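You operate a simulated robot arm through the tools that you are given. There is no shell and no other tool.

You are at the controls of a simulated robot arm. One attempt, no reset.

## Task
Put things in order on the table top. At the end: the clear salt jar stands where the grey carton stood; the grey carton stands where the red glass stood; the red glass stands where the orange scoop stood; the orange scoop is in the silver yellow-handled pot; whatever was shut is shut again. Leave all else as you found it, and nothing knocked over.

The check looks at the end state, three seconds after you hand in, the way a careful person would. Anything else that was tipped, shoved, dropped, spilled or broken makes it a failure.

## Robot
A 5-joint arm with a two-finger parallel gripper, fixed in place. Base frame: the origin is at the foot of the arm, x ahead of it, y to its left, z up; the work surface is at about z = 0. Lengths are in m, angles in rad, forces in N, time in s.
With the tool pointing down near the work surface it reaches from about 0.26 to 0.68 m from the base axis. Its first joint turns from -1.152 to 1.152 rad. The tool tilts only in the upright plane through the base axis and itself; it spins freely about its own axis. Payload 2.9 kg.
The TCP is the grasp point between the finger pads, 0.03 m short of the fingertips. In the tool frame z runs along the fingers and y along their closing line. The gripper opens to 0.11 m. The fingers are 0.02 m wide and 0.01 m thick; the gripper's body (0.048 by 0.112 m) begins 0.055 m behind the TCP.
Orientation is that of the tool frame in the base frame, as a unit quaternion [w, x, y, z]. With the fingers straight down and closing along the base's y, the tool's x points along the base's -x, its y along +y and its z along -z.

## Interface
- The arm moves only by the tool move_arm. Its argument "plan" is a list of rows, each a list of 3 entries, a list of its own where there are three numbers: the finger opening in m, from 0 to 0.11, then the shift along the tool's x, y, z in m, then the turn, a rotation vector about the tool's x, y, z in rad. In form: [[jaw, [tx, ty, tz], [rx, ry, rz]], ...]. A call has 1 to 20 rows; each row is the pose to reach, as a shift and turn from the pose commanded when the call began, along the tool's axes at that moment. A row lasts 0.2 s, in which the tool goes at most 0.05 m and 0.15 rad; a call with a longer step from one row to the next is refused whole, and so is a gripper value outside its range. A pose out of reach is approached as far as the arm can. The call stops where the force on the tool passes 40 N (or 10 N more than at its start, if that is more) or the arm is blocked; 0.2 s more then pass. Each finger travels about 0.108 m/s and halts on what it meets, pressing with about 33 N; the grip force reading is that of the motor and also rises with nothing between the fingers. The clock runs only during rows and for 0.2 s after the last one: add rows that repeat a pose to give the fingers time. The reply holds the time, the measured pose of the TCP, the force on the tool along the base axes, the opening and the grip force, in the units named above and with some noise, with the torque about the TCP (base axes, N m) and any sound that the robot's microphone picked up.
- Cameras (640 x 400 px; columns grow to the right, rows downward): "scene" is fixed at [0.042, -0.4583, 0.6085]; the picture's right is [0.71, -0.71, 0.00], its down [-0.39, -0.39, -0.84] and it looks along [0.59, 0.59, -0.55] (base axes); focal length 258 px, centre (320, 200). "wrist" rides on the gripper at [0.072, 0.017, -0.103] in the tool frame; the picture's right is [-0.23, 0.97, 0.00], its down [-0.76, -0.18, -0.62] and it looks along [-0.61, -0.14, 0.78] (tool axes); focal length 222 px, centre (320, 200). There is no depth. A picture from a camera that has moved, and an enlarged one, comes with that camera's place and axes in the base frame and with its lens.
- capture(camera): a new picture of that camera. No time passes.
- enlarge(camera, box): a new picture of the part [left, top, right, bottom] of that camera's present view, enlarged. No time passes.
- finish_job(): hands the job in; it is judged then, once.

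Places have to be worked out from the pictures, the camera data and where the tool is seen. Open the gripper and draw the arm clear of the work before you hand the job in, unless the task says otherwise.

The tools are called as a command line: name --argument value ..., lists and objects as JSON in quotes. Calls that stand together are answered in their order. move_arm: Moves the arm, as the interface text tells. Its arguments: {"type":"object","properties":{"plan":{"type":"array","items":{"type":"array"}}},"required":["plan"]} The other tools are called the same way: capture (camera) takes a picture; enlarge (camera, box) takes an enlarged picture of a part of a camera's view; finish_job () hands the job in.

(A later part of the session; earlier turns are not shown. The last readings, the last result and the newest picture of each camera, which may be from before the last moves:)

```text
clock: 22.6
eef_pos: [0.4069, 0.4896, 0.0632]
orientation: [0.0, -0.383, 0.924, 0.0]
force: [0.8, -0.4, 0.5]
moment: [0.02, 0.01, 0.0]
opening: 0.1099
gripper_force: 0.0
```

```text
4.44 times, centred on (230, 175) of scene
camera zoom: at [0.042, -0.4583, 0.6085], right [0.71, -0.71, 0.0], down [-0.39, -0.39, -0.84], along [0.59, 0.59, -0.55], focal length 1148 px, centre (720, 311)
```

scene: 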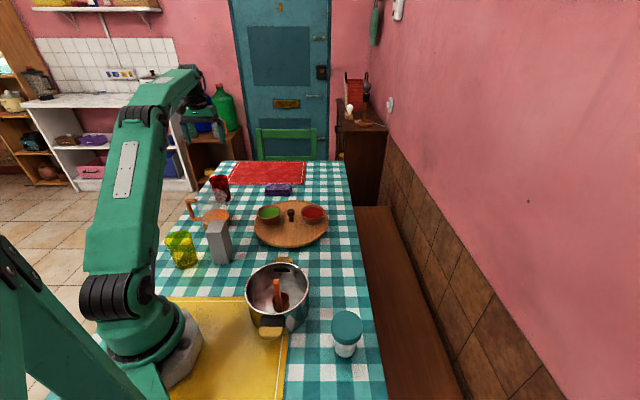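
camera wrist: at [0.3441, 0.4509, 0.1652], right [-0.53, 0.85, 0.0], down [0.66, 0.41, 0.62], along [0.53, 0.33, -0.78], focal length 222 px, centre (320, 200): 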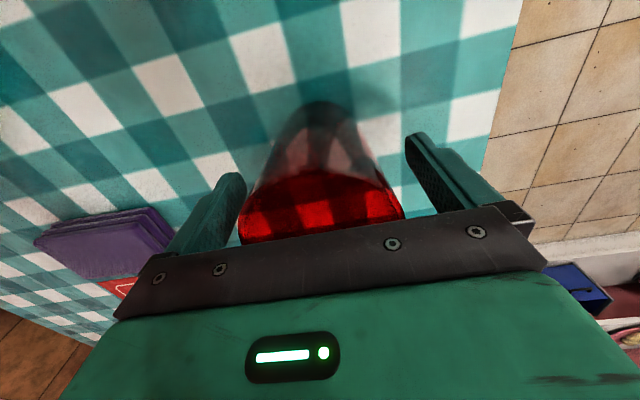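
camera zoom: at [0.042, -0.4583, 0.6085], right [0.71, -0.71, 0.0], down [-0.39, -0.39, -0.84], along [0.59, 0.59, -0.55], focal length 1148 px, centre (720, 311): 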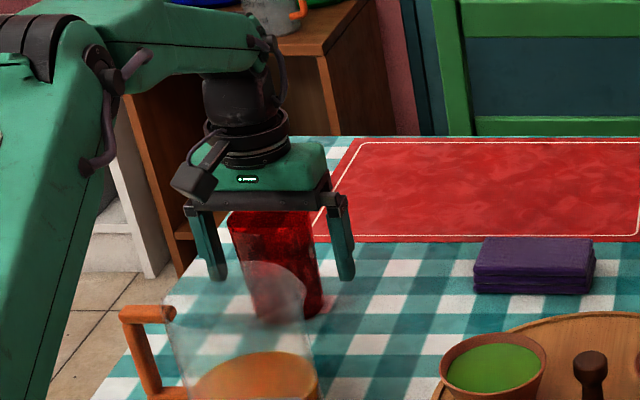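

The fingers straddle the glass evenly. I close gently on it.

move_arm --plan '[[0.09, [0, 0, 0], [0, 0, 0]], [0.08, [0, 0, 0], [0, 0, 0]], [0.075, [0, 0, 0], [0, 0, 0]], [0.07, [0, 0, 0], [0, 0, 0]], [0.065, [0, 0, 0], [0, 0, 0]], [0.05, [0, 0, 0], [0, 0, 0]], [0.05, [0, 0, 0], [0, 0, 0]]]'

capture --camera "wrist"

enlarge --camera "scene" --box '[170, 130, 290, 220]'

```text
clock: 24.2
eef_pos: [0.4063, 0.4907, 0.0622]
orientation: [0.001, -0.382, 0.924, 0.0]
force: [-0.6, 0.9, 1.6]
moment: [-0.02, -0.04, -0.01]
opening: 0.0711
gripper_force: 33.3
```

```text
taken
camera wrist: at [0.344, 0.451, 0.1657], right [-0.53, 0.85, 0.0], down [0.66, 0.41, 0.62], along [0.53, 0.33, -0.78], focal length 222 px, centre (320, 200)
```

wrist: 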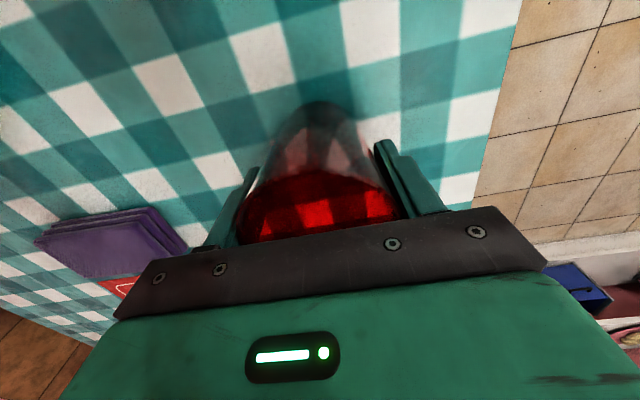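

```text
4.44 times, centred on (230, 175) of scene
camera zoom: at [0.042, -0.4583, 0.6085], right [0.71, -0.71, 0.0], down [-0.39, -0.39, -0.84], along [0.59, 0.59, -0.55], focal length 1148 px, centre (720, 311)
```

zoom: 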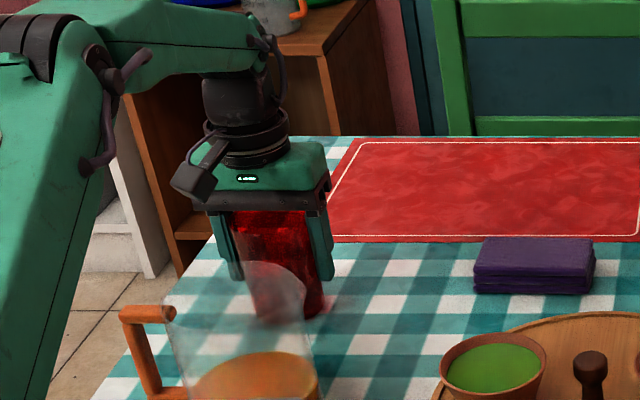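

The glass is held at 71 mm opening; its spot was (0.407, 0.491). I lift it 0.1 m and check that it hangs straight.

move_arm --plan '[[0.05, [0, 0, -0.01], [0, 0, 0]], [0.05, [0, 0, -0.03], [0, 0, 0]], [0.05, [0, 0, -0.06], [0, 0, 0]], [0.05, [0, 0, -0.1], [0, 0, 0]], [0.05, [0, 0, -0.1], [0, 0, 0]]]'

enlarge --camera "scene" --box '[170, 110, 290, 220]'

capture --camera "wrist"

```text
clock: 25.4
eef_pos: [0.4072, 0.4905, 0.1611]
orientation: [-0.001, -0.383, 0.924, 0.0]
force: [-0.5, -0.1, -2.4]
moment: [-0.03, -0.01, -0.01]
opening: 0.0707
gripper_force: 32.8
```

```text
3.64 times, centred on (230, 165) of scene
camera zoom: at [0.042, -0.4583, 0.6085], right [0.71, -0.71, 0.0], down [-0.39, -0.39, -0.84], along [0.59, 0.59, -0.55], focal length 940 px, centre (647, 327)
```

zoom: 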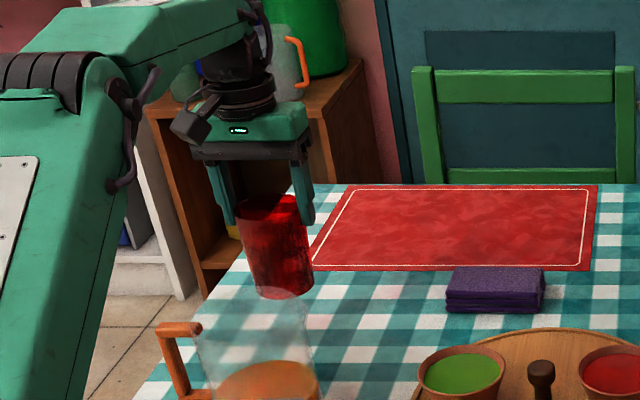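

```text
taken
camera wrist: at [0.3442, 0.4507, 0.2651], right [-0.53, 0.85, 0.0], down [0.66, 0.41, 0.62], along [0.53, 0.33, -0.78], focal length 222 px, centre (320, 200)
```

wrist: 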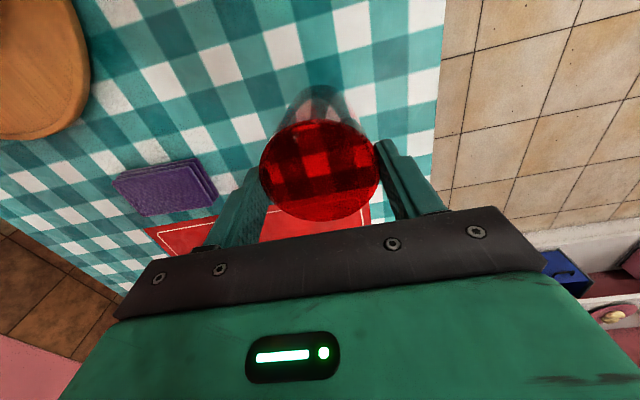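

The glass has slid roughly 4 cm down in the grip (its rim is now just under TCP level, its base about 0.057 above the table), so the hold is poor. I lower it promptly back towards the table on its own spot before doing anything else.

move_arm --plan '[[0.05, [0, 0, 0.02], [0, 0, 0]], [0.05, [0, 0, 0.04], [0, 0, 0]]]'

enlarge --camera "scene" --box '[170, 110, 290, 220]'

capture --camera "wrist"

```text
clock: 26.0
eef_pos: [0.4062, 0.4892, 0.1192]
orientation: [0.001, -0.382, 0.924, 0.0]
force: [0.1, -0.2, -1.5]
moment: [-0.01, 0.01, 0.01]
opening: 0.0712
gripper_force: 32.5
```

```text
3.64 times, centred on (230, 165) of scene
camera zoom: at [0.042, -0.4583, 0.6085], right [0.71, -0.71, 0.0], down [-0.39, -0.39, -0.84], along [0.59, 0.59, -0.55], focal length 940 px, centre (647, 327)
```

zoom: 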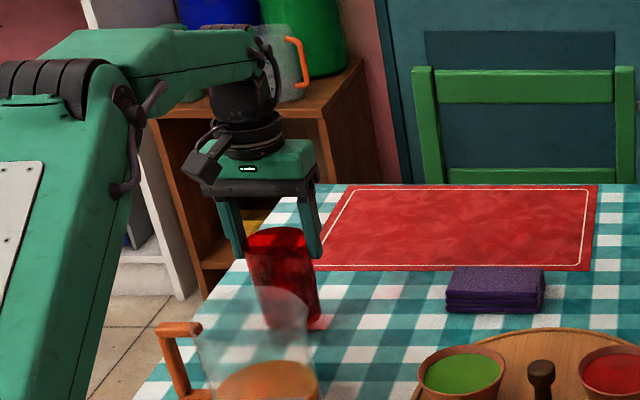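

```text
taken
camera wrist: at [0.3436, 0.4497, 0.2239], right [-0.53, 0.85, 0.0], down [0.66, 0.41, 0.62], along [0.53, 0.33, -0.78], focal length 222 px, centre (320, 200)
```

wrist: 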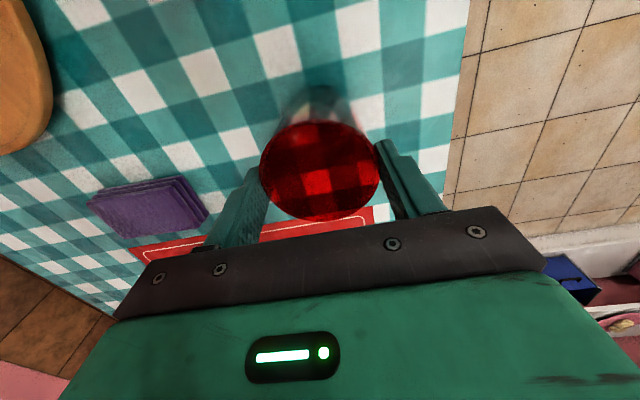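

The hold is now steady: the glass did not slide further, and its base is about 1 cm above the table. I carry it low and slowly towards the scoop's old spot at (0.440, 0.370), so any further slip could only set it down, and check halfway.

move_arm --plan '[[0.05, [0.004, -0.007, 0], [0, 0, 0]], [0.05, [0.011, -0.019, 0], [0, 0, 0]], [0.05, [0.02, -0.035, 0], [0, 0, 0]], [0.05, [0.028, -0.05, 0], [0, 0, 0]]]'

enlarge --camera "scene" --box '[170, 110, 290, 220]'

capture --camera "wrist"

```text
clock: 27.0
eef_pos: [0.4215, 0.434, 0.1213]
orientation: [0.001, -0.383, 0.924, 0.0]
force: [-0.5, -0.7, -1.2]
moment: [-0.03, -0.02, 0.01]
opening: 0.071
gripper_force: 33.1
```

```text
3.64 times, centred on (230, 165) of scene
camera zoom: at [0.0421, -0.4583, 0.6085], right [0.71, -0.71, 0.0], down [-0.39, -0.39, -0.84], along [0.59, 0.59, -0.55], focal length 940 px, centre (647, 327)
```

zoom: 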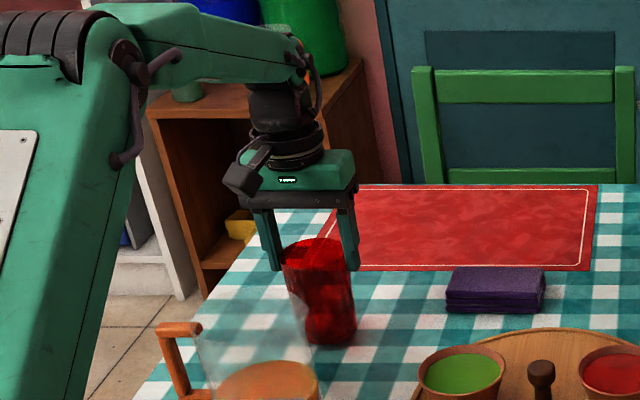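

```text
taken
camera wrist: at [0.3588, 0.3945, 0.2243], right [-0.53, 0.85, 0.0], down [0.66, 0.41, 0.62], along [0.53, 0.33, -0.78], focal length 222 px, centre (320, 200)
```

wrist: 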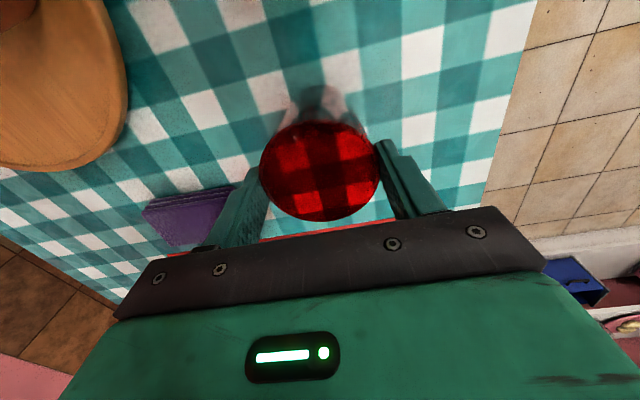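

Still steady with no further slip. I finish the low carry so the glass centre ends over (0.440, 0.370).

move_arm --plan '[[0.05, [0.004, -0.009, 0], [0, 0, 0]], [0.05, [0.011, -0.023, 0], [0, 0, 0]], [0.05, [0.019, -0.039, 0], [0, 0, 0]], [0.05, [0.025, -0.051, 0], [0, 0, 0]], [0.05, [0.0286, -0.0583, 0], [0, 0, 0]], [0.05, [0.0286, -0.0583, 0], [0, 0, 0]]]'

enlarge --camera "scene" --box '[190, 130, 290, 220]'

capture --camera "wrist"

```text
clock: 28.4
eef_pos: [0.444, 0.3718, 0.1202]
orientation: [0.0, -0.383, 0.924, -0.001]
force: [1.2, 0.3, -2.0]
moment: [-0.03, 0.02, -0.01]
opening: 0.0712
gripper_force: 32.9
```

```text
4.44 times, centred on (240, 175) of scene
camera zoom: at [0.042, -0.4583, 0.6085], right [0.71, -0.71, 0.0], down [-0.39, -0.39, -0.84], along [0.59, 0.59, -0.55], focal length 1148 px, centre (676, 311)
```

zoom: 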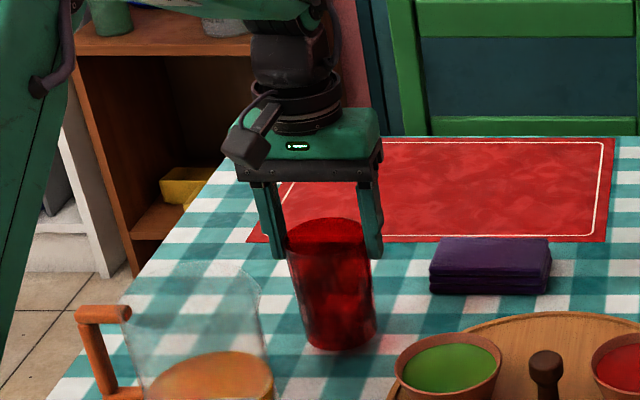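

```text
taken
camera wrist: at [0.3801, 0.3324, 0.224], right [-0.53, 0.85, 0.0], down [0.66, 0.41, 0.62], along [0.53, 0.33, -0.78], focal length 222 px, centre (320, 200)
```

wrist: 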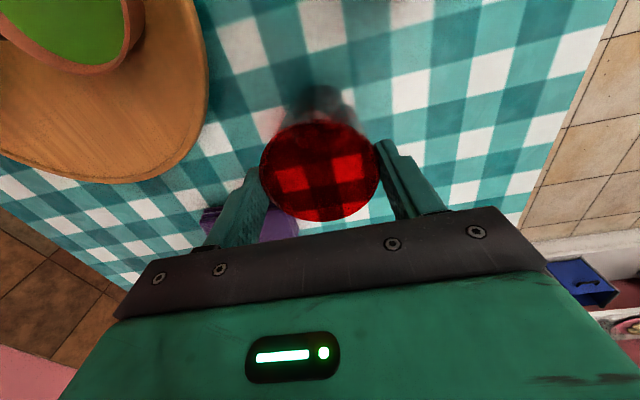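

The glass is over the target. I lower it in small steps watching for contact.

move_arm --plan '[[0.05, [0, 0, 0.002], [0, 0, 0]], [0.05, [0, 0, 0.004], [0, 0, 0]], [0.05, [0, 0, 0.006], [0, 0, 0]], [0.05, [0, 0, 0.007], [0, 0, 0]]]'

```text
clock: 29.4
eef_pos: [0.4431, 0.3728, 0.1138]
orientation: [0.0, -0.383, 0.924, 0.0]
force: [0.8, -0.3, -1.0]
moment: [0.01, 0.02, 0.01]
opening: 0.0711
gripper_force: 33.4
```

move_arm --plan '[[0.05, [0, 0, 0.0015], [0, 0, 0]], [0.05, [0, 0, 0.003], [0, 0, 0]]]'

```text
clock: 30.0
eef_pos: [0.4434, 0.3717, 0.1106]
orientation: [0.0, -0.383, 0.924, -0.001]
force: [0.8, -0.2, -1.6]
moment: [-0.04, -0.02, 0.03]
opening: 0.0712
gripper_force: 32.6
```

No contact yet at TCP z 0.1106; I go on down in 1 mm steps.

move_arm --plan '[[0.05, [0, 0, 0.001], [0, 0, 0]], [0.05, [0, 0, 0.002], [0, 0, 0]]]'

enlarge --camera "scene" --box '[210, 160, 270, 220]'

```text
clock: 30.6
eef_pos: [0.4435, 0.3729, 0.1087]
orientation: [-0.001, -0.382, 0.924, 0.0]
force: [1.8, -1.1, 1.7]
moment: [-0.17, -0.06, 0.0]
opening: 0.0713
gripper_force: 33.1
```

```text
6.67 times, centred on (240, 190) of scene
camera zoom: at [0.042, -0.4583, 0.6085], right [0.71, -0.71, 0.0], down [-0.39, -0.39, -0.84], along [0.59, 0.59, -0.55], focal length 1723 px, centre (853, 267)
```

zoom: 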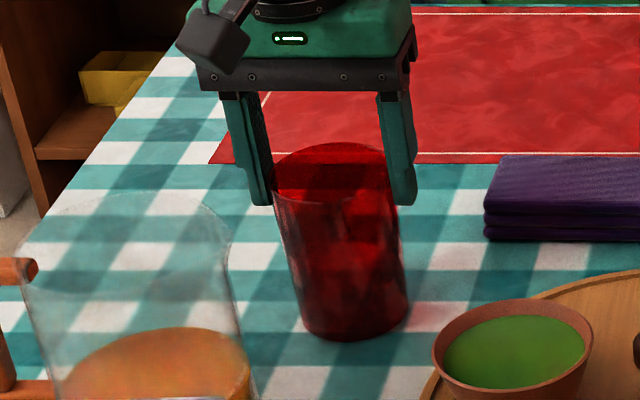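

The vertical force has swung from -1.6 to +1.7 N: the base is just touching. One more half millimetre, then I release slowly.

move_arm --plan '[[0.05, [0, 0, 0.0007], [0, 0, 0]], [0.05, [0, 0, 0.0007], [0, 0, 0]]]'

```text
clock: 31.2
eef_pos: [0.443, 0.3731, 0.109]
orientation: [0.001, -0.383, 0.924, 0.0]
force: [-3.8, -2.9, 10.9]
moment: [-0.5, 0.1, -0.07]
opening: 0.0709
gripper_force: 33.2
```

Firm contact (10.9 N), so the glass stands on the table. I open the fingers gradually.

move_arm --plan '[[0.06, [0, 0, 0.0], [0, 0, 0]], [0.074, [0, 0, 0.0], [0, 0, 0]], [0.08, [0, 0, 0.0], [0, 0, 0]], [0.095, [0, 0, 0.0], [0, 0, 0]], [0.11, [0, 0, 0.0], [0, 0, 0]], [0.11, [0, 0, 0.0], [0, 0, 0]]]'

capture --camera "wrist"

enlarge --camera "scene" --box '[210, 160, 270, 220]'

```text
clock: 32.6
eef_pos: [0.4443, 0.3737, 0.1082]
orientation: [0.0, -0.383, 0.924, 0.0]
force: [-0.8, 0.4, 0.4]
moment: [0.0, 0.0, -0.01]
opening: 0.1101
gripper_force: 0.0
```

```text
taken
camera wrist: at [0.3799, 0.3333, 0.2113], right [-0.53, 0.85, 0.0], down [0.66, 0.41, 0.62], along [0.53, 0.33, -0.78], focal length 222 px, centre (320, 200)
```

wrist: 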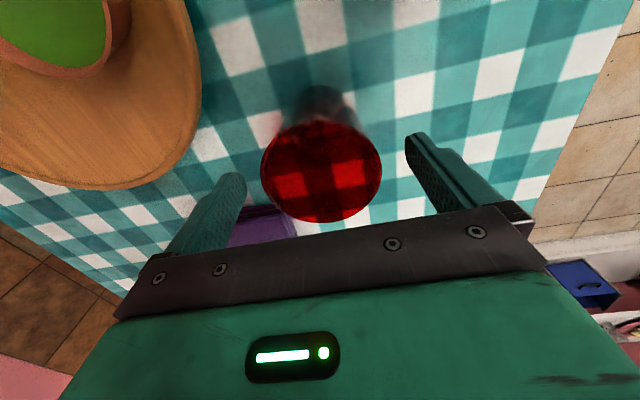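

```text
6.67 times, centred on (240, 190) of scene
camera zoom: at [0.042, -0.4583, 0.6085], right [0.71, -0.71, 0.0], down [-0.39, -0.39, -0.84], along [0.59, 0.59, -0.55], focal length 1723 px, centre (853, 267)
```

zoom: 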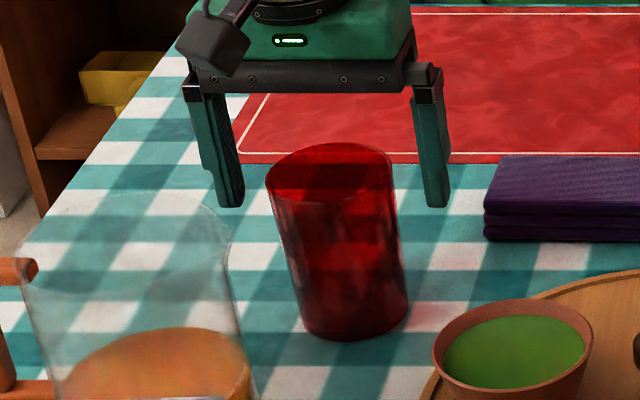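

The glass stands upright at about (0.441, 0.375), the scoop's old spot. I raise the hand straight up.

move_arm --plan '[[0.11, [0, 0, -0.03], [0, 0, 0]], [0.11, [0, 0, -0.07], [0, 0, 0]], [0.11, [0, 0, -0.12], [0, 0, 0]], [0.11, [0, 0, -0.17], [0, 0, 0]], [0.11, [0, 0, -0.2], [0, 0, 0]]]'

capture --camera "scene"

capture --camera "wrist"

```text
clock: 33.8
eef_pos: [0.4428, 0.3753, 0.31]
orientation: [0.0, -0.382, 0.924, 0.0]
force: [0.3, 1.0, -0.6]
moment: [0.03, 0.02, -0.03]
opening: 0.11
gripper_force: 0.2
```

```text
taken
```

scene: 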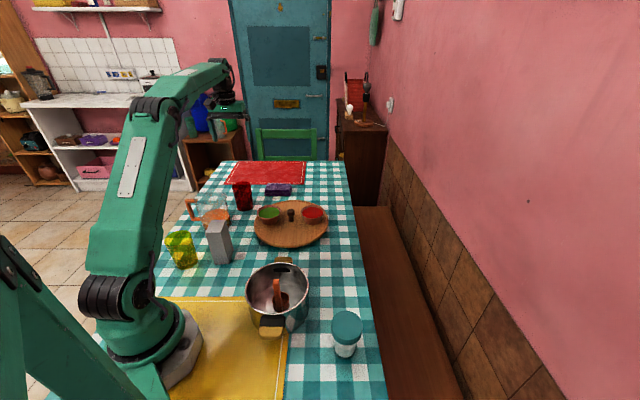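

```text
taken
camera wrist: at [0.3805, 0.3345, 0.4129], right [-0.53, 0.85, 0.0], down [0.66, 0.41, 0.62], along [0.53, 0.33, -0.78], focal length 222 px, centre (320, 200)
```

wrist: 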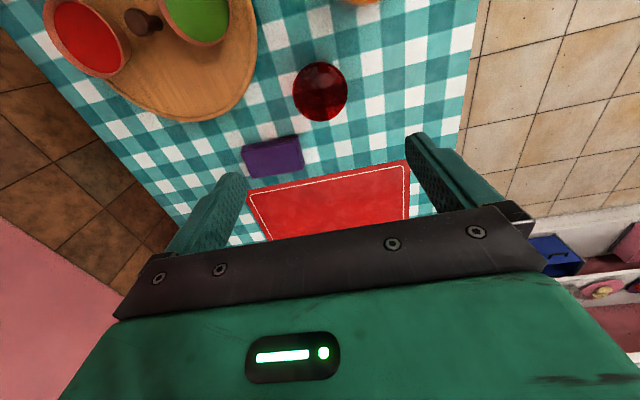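

Next the carton at about (0.243, 0.174), whose short side lies along the present closing line. I move above it for a look.

move_arm --plan '[[0.11, [0.0406, 0, 0], [0, 0, 0]], [0.11, [0.0811, 0, 0], [0, 0, 0]], [0.11, [0.1217, 0, 0], [0, 0, 0]], [0.11, [0.1622, 0, 0], [0, 0, 0]], [0.1, [0.2028, 0, 0], [0, 0, 0]], [0.09, [0.2433, 0, 0], [0, 0, 0]], [0.08, [0.2839, -0.0008, 0], [0, 0, 0]], [0.08, [0.2839, -0.0008, 0], [0, 0, 0]]]'

capture --camera "wrist"

enlarge --camera "scene" --box '[140, 110, 300, 290]'

```text
clock: 35.6
eef_pos: [0.2427, 0.1718, 0.3069]
orientation: [-0.001, -0.383, 0.924, 0.0]
force: [0.1, -0.2, 0.2]
moment: [-0.01, 0.0, -0.01]
opening: 0.0799
gripper_force: 0.1
```

```text
taken
camera wrist: at [0.1799, 0.1309, 0.4104], right [-0.53, 0.85, 0.0], down [0.66, 0.41, 0.62], along [0.53, 0.33, -0.78], focal length 222 px, centre (320, 200)
```

wrist: 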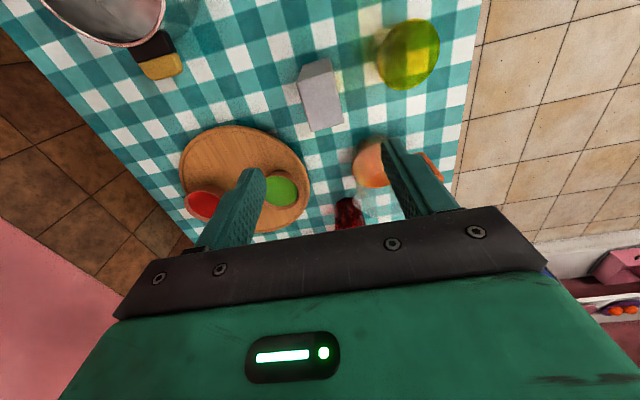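

```text
2.22 times, centred on (220, 200) of scene
camera zoom: at [0.042, -0.4583, 0.6085], right [0.71, -0.71, 0.0], down [-0.39, -0.39, -0.84], along [0.59, 0.59, -0.55], focal length 574 px, centre (542, 200)
```

zoom: 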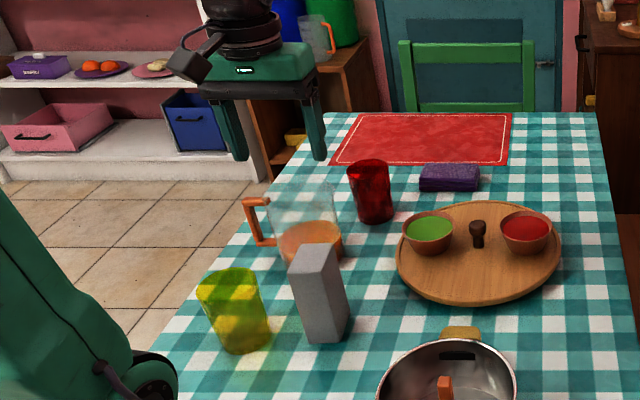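

I enlarge the wrist view of the carton to get its centre and the orientation of its sides.

enlarge --camera "wrist" --box '[280, 45, 376, 140]'

enlarge --camera "wrist" --box '[360, 10, 460, 110]'

```text
4.21 times, centred on (328, 92) of wrist
camera zoom: at [0.1799, 0.1309, 0.4104], right [-0.53, 0.85, 0.0], down [0.66, 0.41, 0.62], along [0.53, 0.33, -0.78], focal length 935 px, centre (286, 653)
```

zoom: 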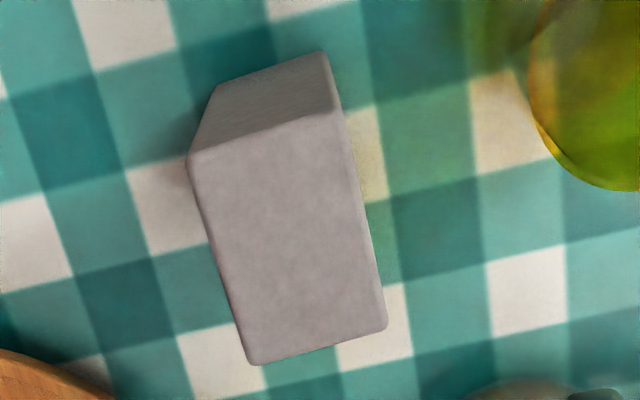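

```text
4.00 times, centred on (410, 60) of wrist
camera zoom: at [0.1799, 0.1309, 0.4104], right [-0.53, 0.85, 0.0], down [0.66, 0.41, 0.62], along [0.53, 0.33, -0.78], focal length 888 px, centre (-40, 760)
```

zoom: 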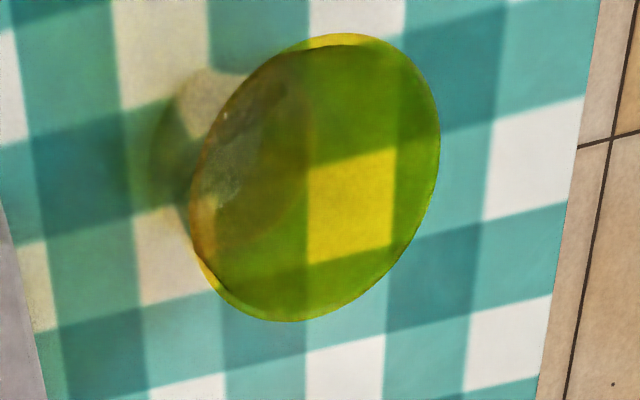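

The carton's top is 44 × 60 mm, centred at (0.2445, 0.174), short side at 137°. I spin 2° to match, set the opening to 80 mm and go down until the fingertips are just above its top.

move_arm --plan '[[0.08, [-0.0028, 0.0003, 0.03], [0, 0, -0.038]], [0.08, [-0.0028, 0.0003, 0.07], [0, 0, -0.038]], [0.08, [-0.0028, 0.0003, 0.11], [0, 0, -0.038]], [0.08, [-0.0028, 0.0003, 0.135], [0, 0, -0.038]], [0.08, [-0.0028, 0.0003, 0.135], [0, 0, -0.038]]]'

capture --camera "wrist"

enlarge --camera "scene" --box '[140, 150, 300, 290]'

```text
clock: 36.8
eef_pos: [0.245, 0.1729, 0.1703]
orientation: [0.0, -0.399, 0.917, 0.0]
force: [0.2, -0.3, 0.3]
moment: [0.01, 0.02, 0.01]
opening: 0.0802
gripper_force: 0.0
```

```text
taken
camera wrist: at [0.1843, 0.1309, 0.2741], right [-0.56, 0.83, 0.0], down [0.65, 0.44, 0.62], along [0.52, 0.35, -0.78], focal length 222 px, centre (320, 200)
```

wrist: 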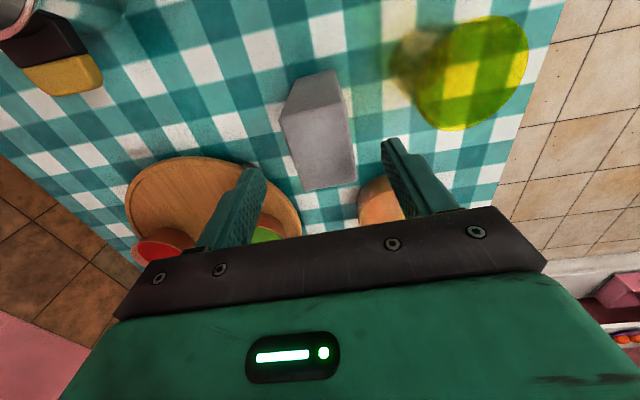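

```text
2.86 times, centred on (220, 220) of scene
camera zoom: at [0.042, -0.4583, 0.6085], right [0.71, -0.71, 0.0], down [-0.39, -0.39, -0.84], along [0.59, 0.59, -0.55], focal length 738 px, centre (606, 143)
```

zoom: 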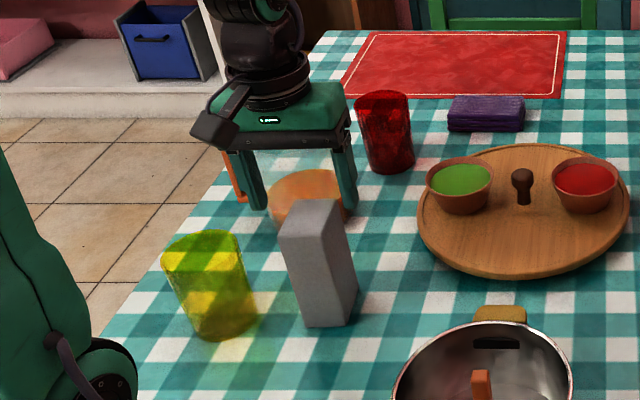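

The carton is centred between the fingers. I descend to TCP z ≈ 0.085 around it.

move_arm --plan '[[0.08, [0.002, 0, 0.02], [0, 0, 0]], [0.08, [0.002, 0, 0.04], [0, 0, 0]], [0.08, [0.002, 0, 0.06], [0, 0, 0]], [0.08, [0.002, 0, 0.078], [0, 0, 0]], [0.08, [0.002, 0, 0.085], [0, 0, 0]], [0.08, [0.002, 0, 0.085], [0, 0, 0]]]'

capture --camera "wrist"

enlarge --camera "scene" --box '[140, 170, 280, 280]'

```text
clock: 38.2
eef_pos: [0.2446, 0.172, 0.0877]
orientation: [0.0, -0.4, 0.916, 0.0]
force: [0.0, 0.4, 0.6]
moment: [0.0, -0.01, -0.02]
opening: 0.0799
gripper_force: 0.1
```

```text
taken
camera wrist: at [0.1823, 0.1299, 0.1915], right [-0.56, 0.83, 0.0], down [0.65, 0.44, 0.62], along [0.52, 0.35, -0.78], focal length 222 px, centre (320, 200)
```

wrist: 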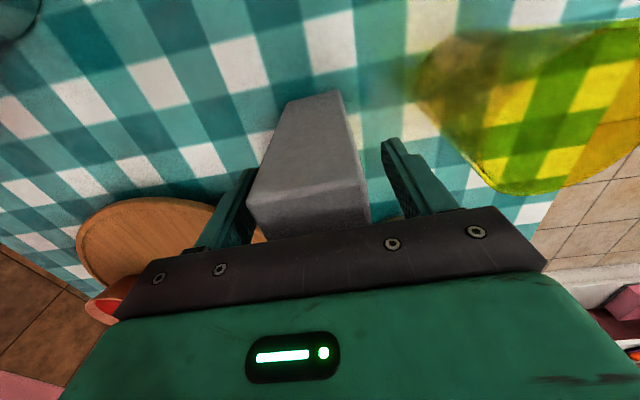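

```text
3.64 times, centred on (210, 225) of scene
camera zoom: at [0.042, -0.4583, 0.6085], right [0.71, -0.71, 0.0], down [-0.39, -0.39, -0.84], along [0.59, 0.59, -0.55], focal length 940 px, centre (720, 109)
```

zoom: 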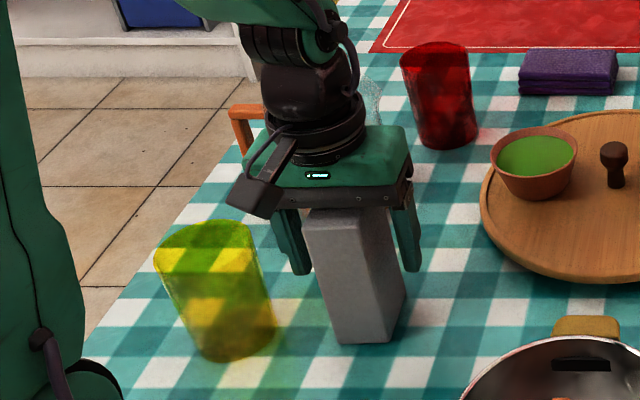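

The fingers straddle the carton, well away from the yellow glass. I close on it.

move_arm --plan '[[0.065, [0, 0, 0], [0, 0, 0]], [0.055, [0, 0, 0], [0, 0, 0]], [0.048, [0, 0, 0], [0, 0, 0]], [0.042, [0, 0, 0], [0, 0, 0]], [0.02, [0, 0, 0], [0, 0, 0]], [0.02, [0, 0, 0], [0, 0, 0]]]'

capture --camera "wrist"

```text
clock: 39.6
eef_pos: [0.2437, 0.1716, 0.0882]
orientation: [-0.001, -0.399, 0.917, 0.0]
force: [0.9, -0.7, -0.7]
moment: [-0.03, -0.04, 0.03]
opening: 0.0447
gripper_force: 33.2
```

```text
taken
camera wrist: at [0.1824, 0.13, 0.1917], right [-0.56, 0.83, 0.0], down [0.65, 0.44, 0.62], along [0.52, 0.35, -0.78], focal length 222 px, centre (320, 200)
```

wrist: 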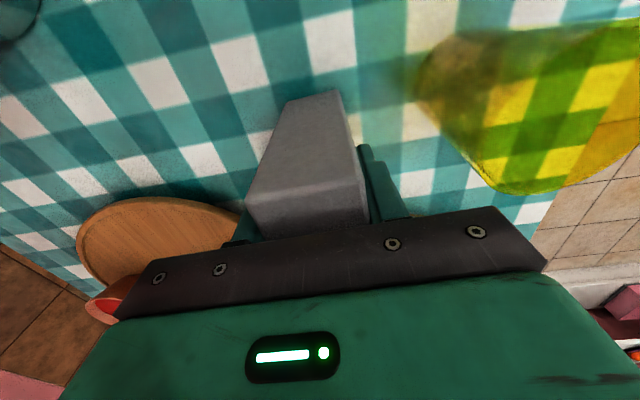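

Gripped at 44.7 mm. I lift 3 cm slowly first and check for slipping.

move_arm --plan '[[0.02, [0, 0, -0.004], [0, 0, 0]], [0.02, [0, 0, -0.012], [0, 0, 0]], [0.02, [0, 0, -0.022], [0, 0, 0]], [0.02, [0, 0, -0.03], [0, 0, 0]]]'

capture --camera "wrist"

enlarge --camera "scene" --box '[140, 170, 280, 280]'

```text
clock: 40.6
eef_pos: [0.2442, 0.1725, 0.1178]
orientation: [0.0, -0.399, 0.917, 0.0]
force: [-0.7, 0.4, 0.1]
moment: [-0.01, -0.01, -0.02]
opening: 0.0441
gripper_force: 33.5
```

```text
taken
camera wrist: at [0.1817, 0.1304, 0.2213], right [-0.56, 0.83, 0.0], down [0.65, 0.44, 0.62], along [0.52, 0.35, -0.78], focal length 222 px, centre (320, 200)
```

wrist: 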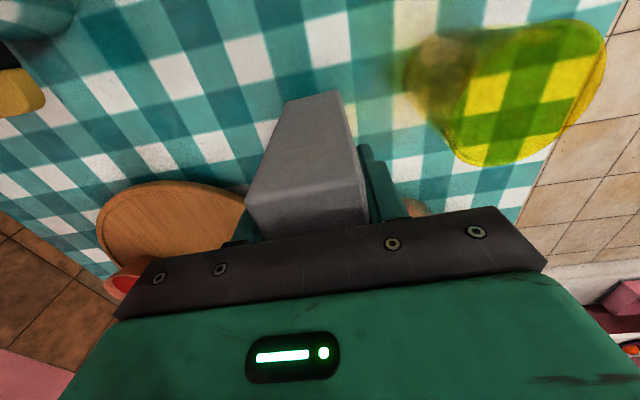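

```text
3.64 times, centred on (210, 225) of scene
camera zoom: at [0.042, -0.4583, 0.6085], right [0.71, -0.71, 0.0], down [-0.39, -0.39, -0.84], along [0.59, 0.59, -0.55], focal length 940 px, centre (720, 109)
```

zoom: 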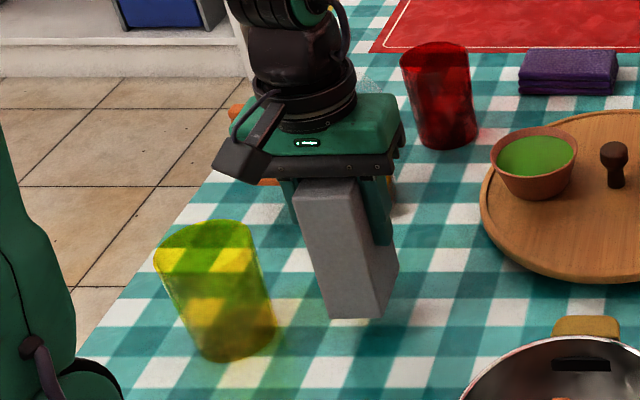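

No slip at all; the carton is light and firmly held. I lift it high and check once more before the carry.

move_arm --plan '[[0.02, [0, 0, -0.02], [0, 0, 0]], [0.02, [0, 0, -0.055], [0, 0, 0]], [0.02, [0, 0, -0.095], [0, 0, 0]], [0.02, [0, 0, -0.135], [0, 0, 0]], [0.02, [0, 0, -0.165], [0, 0, 0]], [0.02, [0, 0, -0.17], [0, 0, 0]]]'

capture --camera "wrist"

```text
clock: 42.0
eef_pos: [0.2444, 0.1721, 0.2891]
orientation: [0.0, -0.4, 0.917, 0.0]
force: [-0.3, 0.3, -0.3]
moment: [0.04, 0.0, -0.02]
opening: 0.0443
gripper_force: 32.2
```

```text
taken
camera wrist: at [0.1825, 0.1296, 0.3927], right [-0.56, 0.83, 0.0], down [0.65, 0.44, 0.62], along [0.52, 0.35, -0.78], focal length 222 px, centre (320, 200)
```

wrist: 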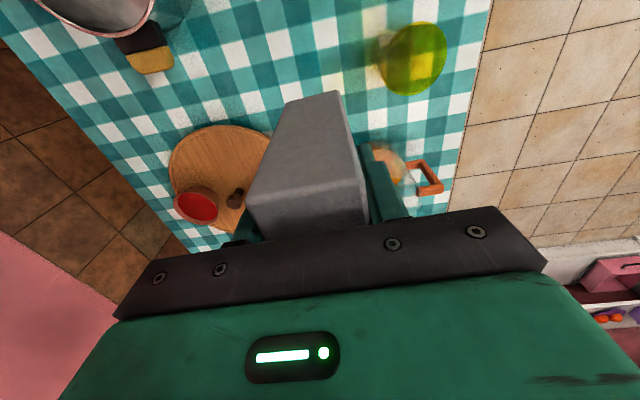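

The carton is unmoved in the grip, base about 0.2 above the table. I carry it to above the red glass's old spot (0.407, 0.490), passing well over the pitcher.

move_arm --plan '[[0.02, [-0.02, 0.0056, 0], [0, 0, 0]], [0.02, [-0.055, 0.0154, 0], [0, 0, 0]], [0.02, [-0.095, 0.0266, 0], [0, 0, 0]], [0.02, [-0.137, 0.0384, 0], [0, 0, 0]], [0.02, [-0.179, 0.0501, 0], [0, 0, 0]], [0.02, [-0.221, 0.0619, 0], [0, 0, 0]], [0.02, [-0.262, 0.0734, 0], [0, 0, 0]], [0.02, [-0.3, 0.084, 0], [0, 0, 0]], [0.02, [-0.33, 0.0924, 0], [0, 0, 0]], [0.02, [-0.3425, 0.0959, 0], [0, 0, 0]], [0.02, [-0.3425, 0.0959, 0], [0, 0, 0]]]'

capture --camera "wrist"

capture --camera "scene"

```text
clock: 44.4
eef_pos: [0.4023, 0.483, 0.2849]
orientation: [-0.001, -0.4, 0.916, 0.0]
force: [0.3, -1.5, 0.1]
moment: [0.01, -0.03, 0.01]
opening: 0.0442
gripper_force: 32.5
out of reach, approached as far as the arm can: row 10, 11
```

```text
taken
camera wrist: at [0.3396, 0.4408, 0.3881], right [-0.56, 0.83, 0.0], down [0.65, 0.44, 0.62], along [0.52, 0.35, -0.78], focal length 222 px, centre (320, 200)
```

wrist: 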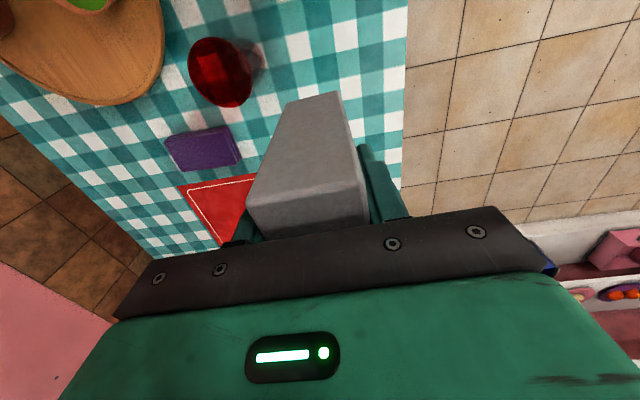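

```text
taken
```

scene: 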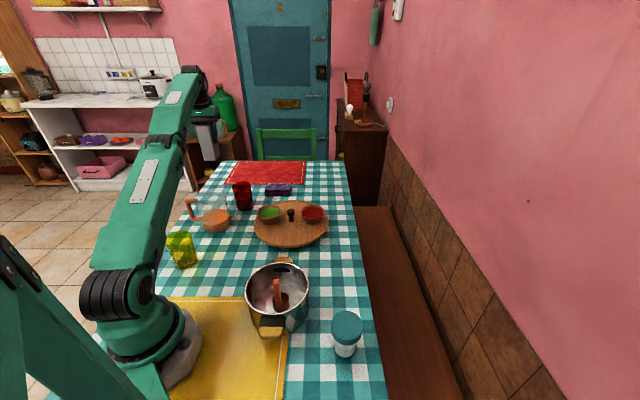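

That height is slightly out of reach at this radius, so I lower 0.11 m and then re-read the pose.

move_arm --plan '[[0.02, [0, 0, 0.03], [0, 0, 0]], [0.02, [0, 0, 0.07], [0, 0, 0]], [0.02, [0, 0, 0.11], [0, 0, 0]], [0.02, [0, 0, 0.11], [0, 0, 0]]]'

capture --camera "wrist"

enlarge --camera "scene" --box '[170, 110, 290, 220]'

```text
clock: 45.4
eef_pos: [0.4004, 0.4837, 0.176]
orientation: [0.0, -0.399, 0.917, 0.0]
force: [-0.2, -0.4, 0.0]
moment: [0.02, -0.03, 0.01]
opening: 0.0442
gripper_force: 32.6
```

```text
taken
camera wrist: at [0.3386, 0.4416, 0.2786], right [-0.56, 0.83, 0.0], down [0.65, 0.44, 0.62], along [0.52, 0.35, -0.78], focal length 222 px, centre (320, 200)
```

wrist: 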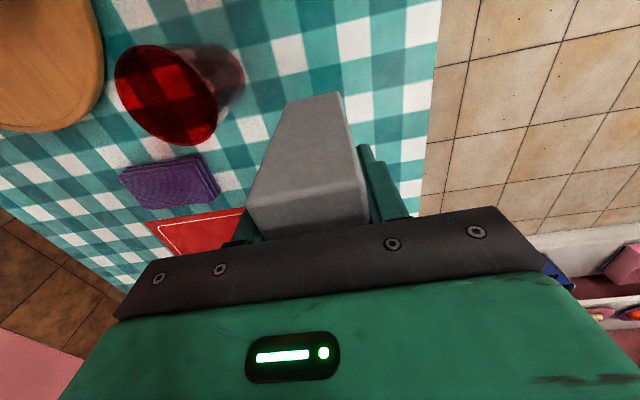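

```text
3.64 times, centred on (230, 165) of scene
camera zoom: at [0.042, -0.4583, 0.6085], right [0.71, -0.71, 0.0], down [-0.39, -0.39, -0.84], along [0.59, 0.59, -0.55], focal length 940 px, centre (647, 327)
```

zoom: 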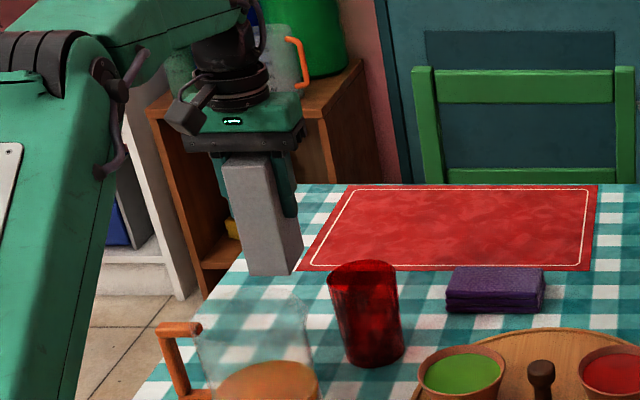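

I correct by 8 mm outwards and lower to about 5 mm above the table.

move_arm --plan '[[0.02, [-0.004, -0.0005, 0.015], [0, 0, 0]], [0.02, [-0.008, -0.001, 0.035], [0, 0, 0]], [0.02, [-0.008, -0.001, 0.055], [0, 0, 0]], [0.02, [-0.008, -0.001, 0.072], [0, 0, 0]], [0.02, [-0.008, -0.001, 0.081], [0, 0, 0]], [0.02, [-0.008, -0.001, 0.081], [0, 0, 0]]]'

enlarge --camera "scene" --box '[170, 130, 290, 220]'

```text
clock: 46.8
eef_pos: [0.4083, 0.4888, 0.0924]
orientation: [0.0, -0.4, 0.917, 0.0]
force: [0.6, -0.6, -0.4]
moment: [0.0, -0.02, -0.01]
opening: 0.0441
gripper_force: 33.3
```

```text
4.44 times, centred on (230, 175) of scene
camera zoom: at [0.042, -0.4583, 0.6085], right [0.71, -0.71, 0.0], down [-0.39, -0.39, -0.84], along [0.59, 0.59, -0.55], focal length 1148 px, centre (720, 311)
```

zoom: 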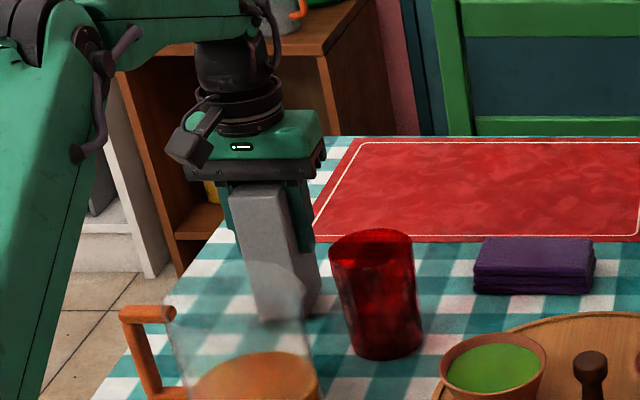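

Good position at (0.408, 0.489). I lower in millimetre steps until it touches.

move_arm --plan '[[0.02, [0, 0, 0.0012], [0, 0, 0]], [0.02, [0, 0, 0.0024], [0, 0, 0]]]'

```text
clock: 47.4
eef_pos: [0.4079, 0.4876, 0.0908]
orientation: [0.0, -0.4, 0.916, -0.001]
force: [0.5, -0.2, 0.3]
moment: [0.0, 0.01, 0.01]
opening: 0.0442
gripper_force: 32.9
```

move_arm --plan '[[0.02, [0, 0, 0.001], [0, 0, 0]], [0.02, [0, 0, 0.002], [0, 0, 0]]]'

```text
clock: 48.0
eef_pos: [0.4078, 0.4876, 0.089]
orientation: [-0.001, -0.399, 0.917, 0.001]
force: [-0.6, 0.3, 0.3]
moment: [0.03, 0.02, 0.03]
opening: 0.0441
gripper_force: 33.4
```

move_arm --plan '[[0.02, [0, 0, 0.0007], [0, 0, 0]], [0.02, [0, 0, 0.0014], [0, 0, 0]]]'

```text
clock: 48.6
eef_pos: [0.4086, 0.4879, 0.0878]
orientation: [0.0, -0.399, 0.917, -0.001]
force: [-1.0, 0.0, 0.4]
moment: [0.02, 0.0, 0.0]
opening: 0.0439
gripper_force: 32.9
```

move_arm --plan '[[0.02, [0, 0, 0.0007], [0, 0, 0]], [0.02, [0, 0, 0.0012], [0, 0, 0]]]'

```text
clock: 49.2
eef_pos: [0.4077, 0.4875, 0.0886]
orientation: [0.001, -0.4, 0.917, 0.0]
force: [-0.5, -1.9, 7.2]
moment: [-0.2, 0.0, 0.02]
opening: 0.0443
gripper_force: 33.3
```

Contact (7 N): the carton rests on the table. I release it gradually.

move_arm --plan '[[0.035, [0, 0, 0], [0, 0, 0]], [0.046, [0, 0, 0], [0, 0, 0]], [0.05, [0, 0, 0], [0, 0, 0]], [0.06, [0, 0, 0], [0, 0, 0]], [0.075, [0, 0, 0], [0, 0, 0]], [0.085, [0, 0, 0], [0, 0, 0]], [0.085, [0, 0, 0], [0, 0, 0]]]'

capture --camera "wrist"

enlarge --camera "scene" --box '[170, 130, 290, 220]'

```text
clock: 50.8
eef_pos: [0.4077, 0.4884, 0.0877]
orientation: [0.0, -0.4, 0.916, 0.0]
force: [-0.5, 0.0, 0.6]
moment: [-0.01, 0.02, 0.03]
opening: 0.0851
gripper_force: 0.1
```

```text
taken
camera wrist: at [0.3459, 0.4462, 0.1902], right [-0.56, 0.83, 0.0], down [0.65, 0.44, 0.62], along [0.52, 0.35, -0.78], focal length 222 px, centre (320, 200)
```

wrist: 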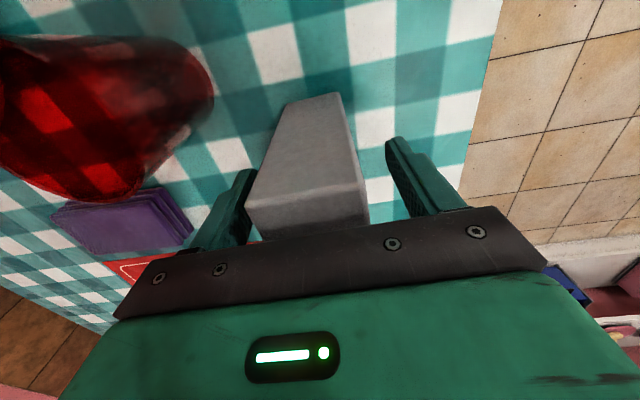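

```text
4.44 times, centred on (230, 175) of scene
camera zoom: at [0.042, -0.4583, 0.6085], right [0.71, -0.71, 0.0], down [-0.39, -0.39, -0.84], along [0.59, 0.59, -0.55], focal length 1148 px, centre (720, 311)
```

zoom: 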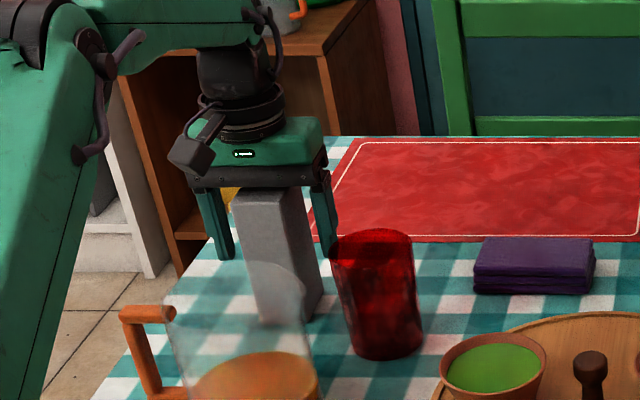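

The carton stands upright and free. I lift straight up 0.15 m before retracting.

move_arm --plan '[[0.085, [0, 0, -0.02], [0, 0, 0]], [0.085, [0, 0, -0.05], [0, 0, 0]], [0.085, [0, 0, -0.09], [0, 0, 0]], [0.085, [0, 0, -0.13], [0, 0, 0]], [0.085, [0, 0, -0.16], [0, 0, 0]], [0.085, [0, 0, -0.16], [0, 0, 0]]]'

capture --camera "scene"

capture --camera "wrist"

```text
clock: 52.2
eef_pos: [0.4076, 0.4871, 0.2466]
orientation: [0.0, -0.4, 0.917, 0.0]
force: [1.1, -0.3, -0.4]
moment: [0.02, 0.0, 0.0]
opening: 0.085
gripper_force: 0.0
```

```text
taken
```

scene: 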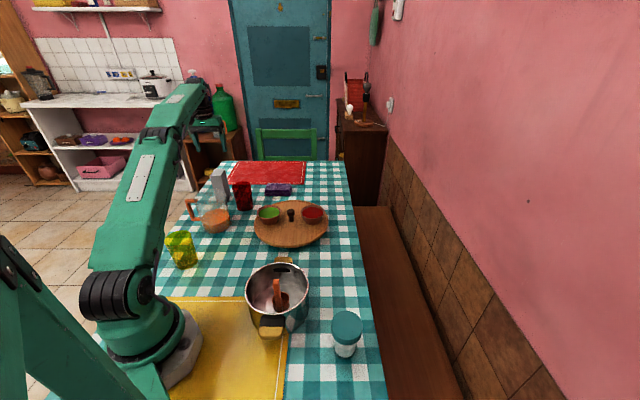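

```text
taken
camera wrist: at [0.3459, 0.4453, 0.3511], right [-0.56, 0.83, 0.0], down [0.65, 0.44, 0.62], along [0.52, 0.35, -0.78], focal length 222 px, centre (320, 200)
```

wrist: 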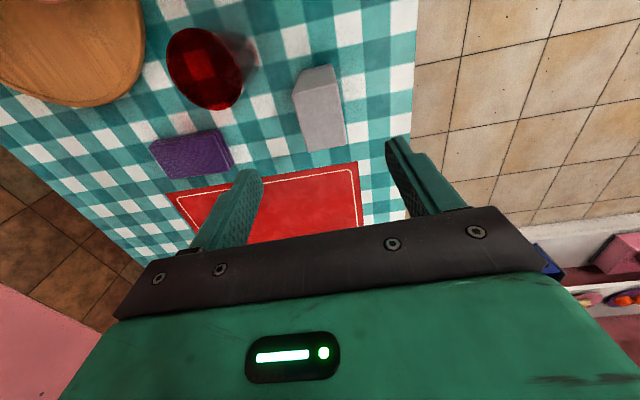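

The carton stands on the glass's old spot. Now the jar at about (0.300, -0.282): its lid (67 mm) is wider than the body (~50 mm), so I move the hand over there, spinning to the natural yaw, to study it closely before choosing a grip.

move_arm --plan '[[0.085, [0.0374, -0.0262, -0.004], [0, 0, 0.0927]], [0.085, [0.0749, -0.0523, -0.008], [0, 0, 0.1854]], [0.085, [0.1123, -0.0785, -0.012], [0, 0, 0.2781]], [0.085, [0.1498, -0.1046, -0.016], [0, 0, 0.3708]], [0.085, [0.1872, -0.1308, -0.02], [0, 0, 0.4635]], [0.085, [0.2247, -0.157, -0.024], [0, 0, 0.5562]], [0.085, [0.2621, -0.1831, -0.028], [0, 0, 0.6489]], [0.085, [0.2996, -0.2093, -0.032], [0, 0, 0.7416]], [0.085, [0.337, -0.2354, -0.0334], [0, 0, 0.8344]], [0.085, [0.3745, -0.2616, -0.0334], [0, 0, 0.9271]], [0.085, [0.4119, -0.2877, -0.0334], [0, 0, 1.0198]], [0.085, [0.4494, -0.3139, -0.0334], [0, 0, 1.1125]], [0.085, [0.4868, -0.3401, -0.0334], [0, 0, 1.2052]], [0.085, [0.5243, -0.3662, -0.0334], [0, 0, 1.2979]], [0.085, [0.5617, -0.3924, -0.0334], [0, 0, 1.3906]], [0.085, [0.5992, -0.4185, -0.0334], [0, 0, 1.4833]], [0.085, [0.6366, -0.4447, -0.0334], [0, 0, 1.576]], [0.085, [0.6366, -0.4447, -0.0334], [0, 0, 1.576]]]'

capture --camera "wrist"

capture --camera "scene"

```text
clock: 56.0
eef_pos: [0.2995, -0.2818, 0.2799]
orientation: [0.0, 0.368, 0.93, 0.0]
force: [0.6, -0.3, -0.1]
moment: [0.0, 0.0, 0.04]
opening: 0.0851
gripper_force: 0.0
```

```text
taken
camera wrist: at [0.2572, -0.2215, 0.3835], right [0.83, 0.55, 0.0], down [0.43, -0.65, 0.62], along [0.35, -0.52, -0.78], focal length 222 px, centre (320, 200)
```

wrist: 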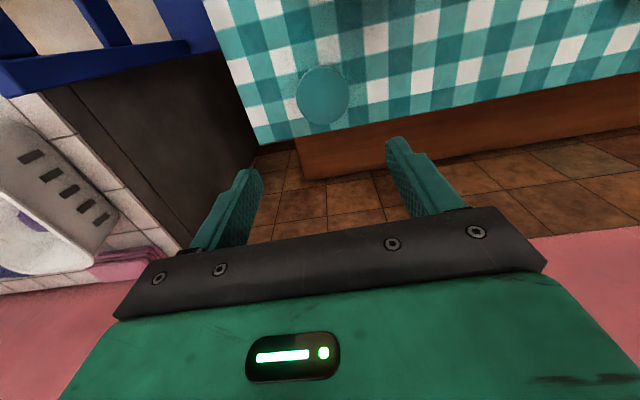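

```text
taken
```

scene: 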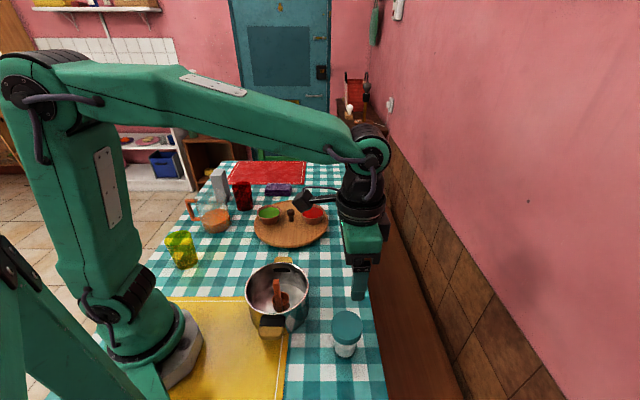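

I enlarge the jar in this view to place the lid and see how it sits on the body.

enlarge --camera "wrist" --box '[280, 60, 370, 130]'

enlarge --camera "scene" --box '[320, 300, 372, 366]'

```text
5.71 times, centred on (325, 95) of wrist
camera zoom: at [0.2572, -0.2215, 0.3835], right [0.83, 0.55, 0.0], down [0.43, -0.65, 0.62], along [0.35, -0.52, -0.78], focal length 1269 px, centre (291, 800)
```

zoom: 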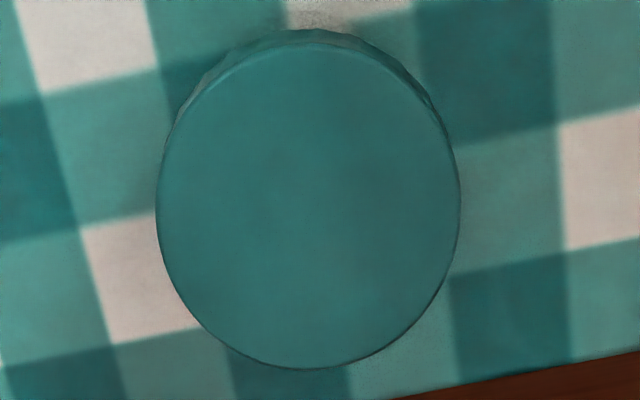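

```text
6.06 times, centred on (346, 333) of scene
camera zoom: at [0.042, -0.4583, 0.6085], right [0.71, -0.71, 0.0], down [-0.39, -0.39, -0.84], along [0.59, 0.59, -0.55], focal length 1566 px, centre (162, -606)
```

zoom: 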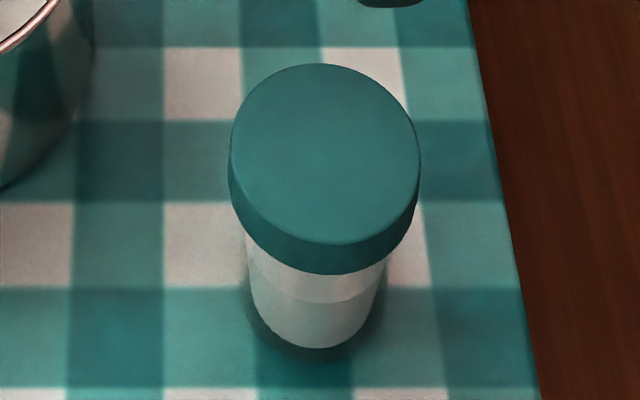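

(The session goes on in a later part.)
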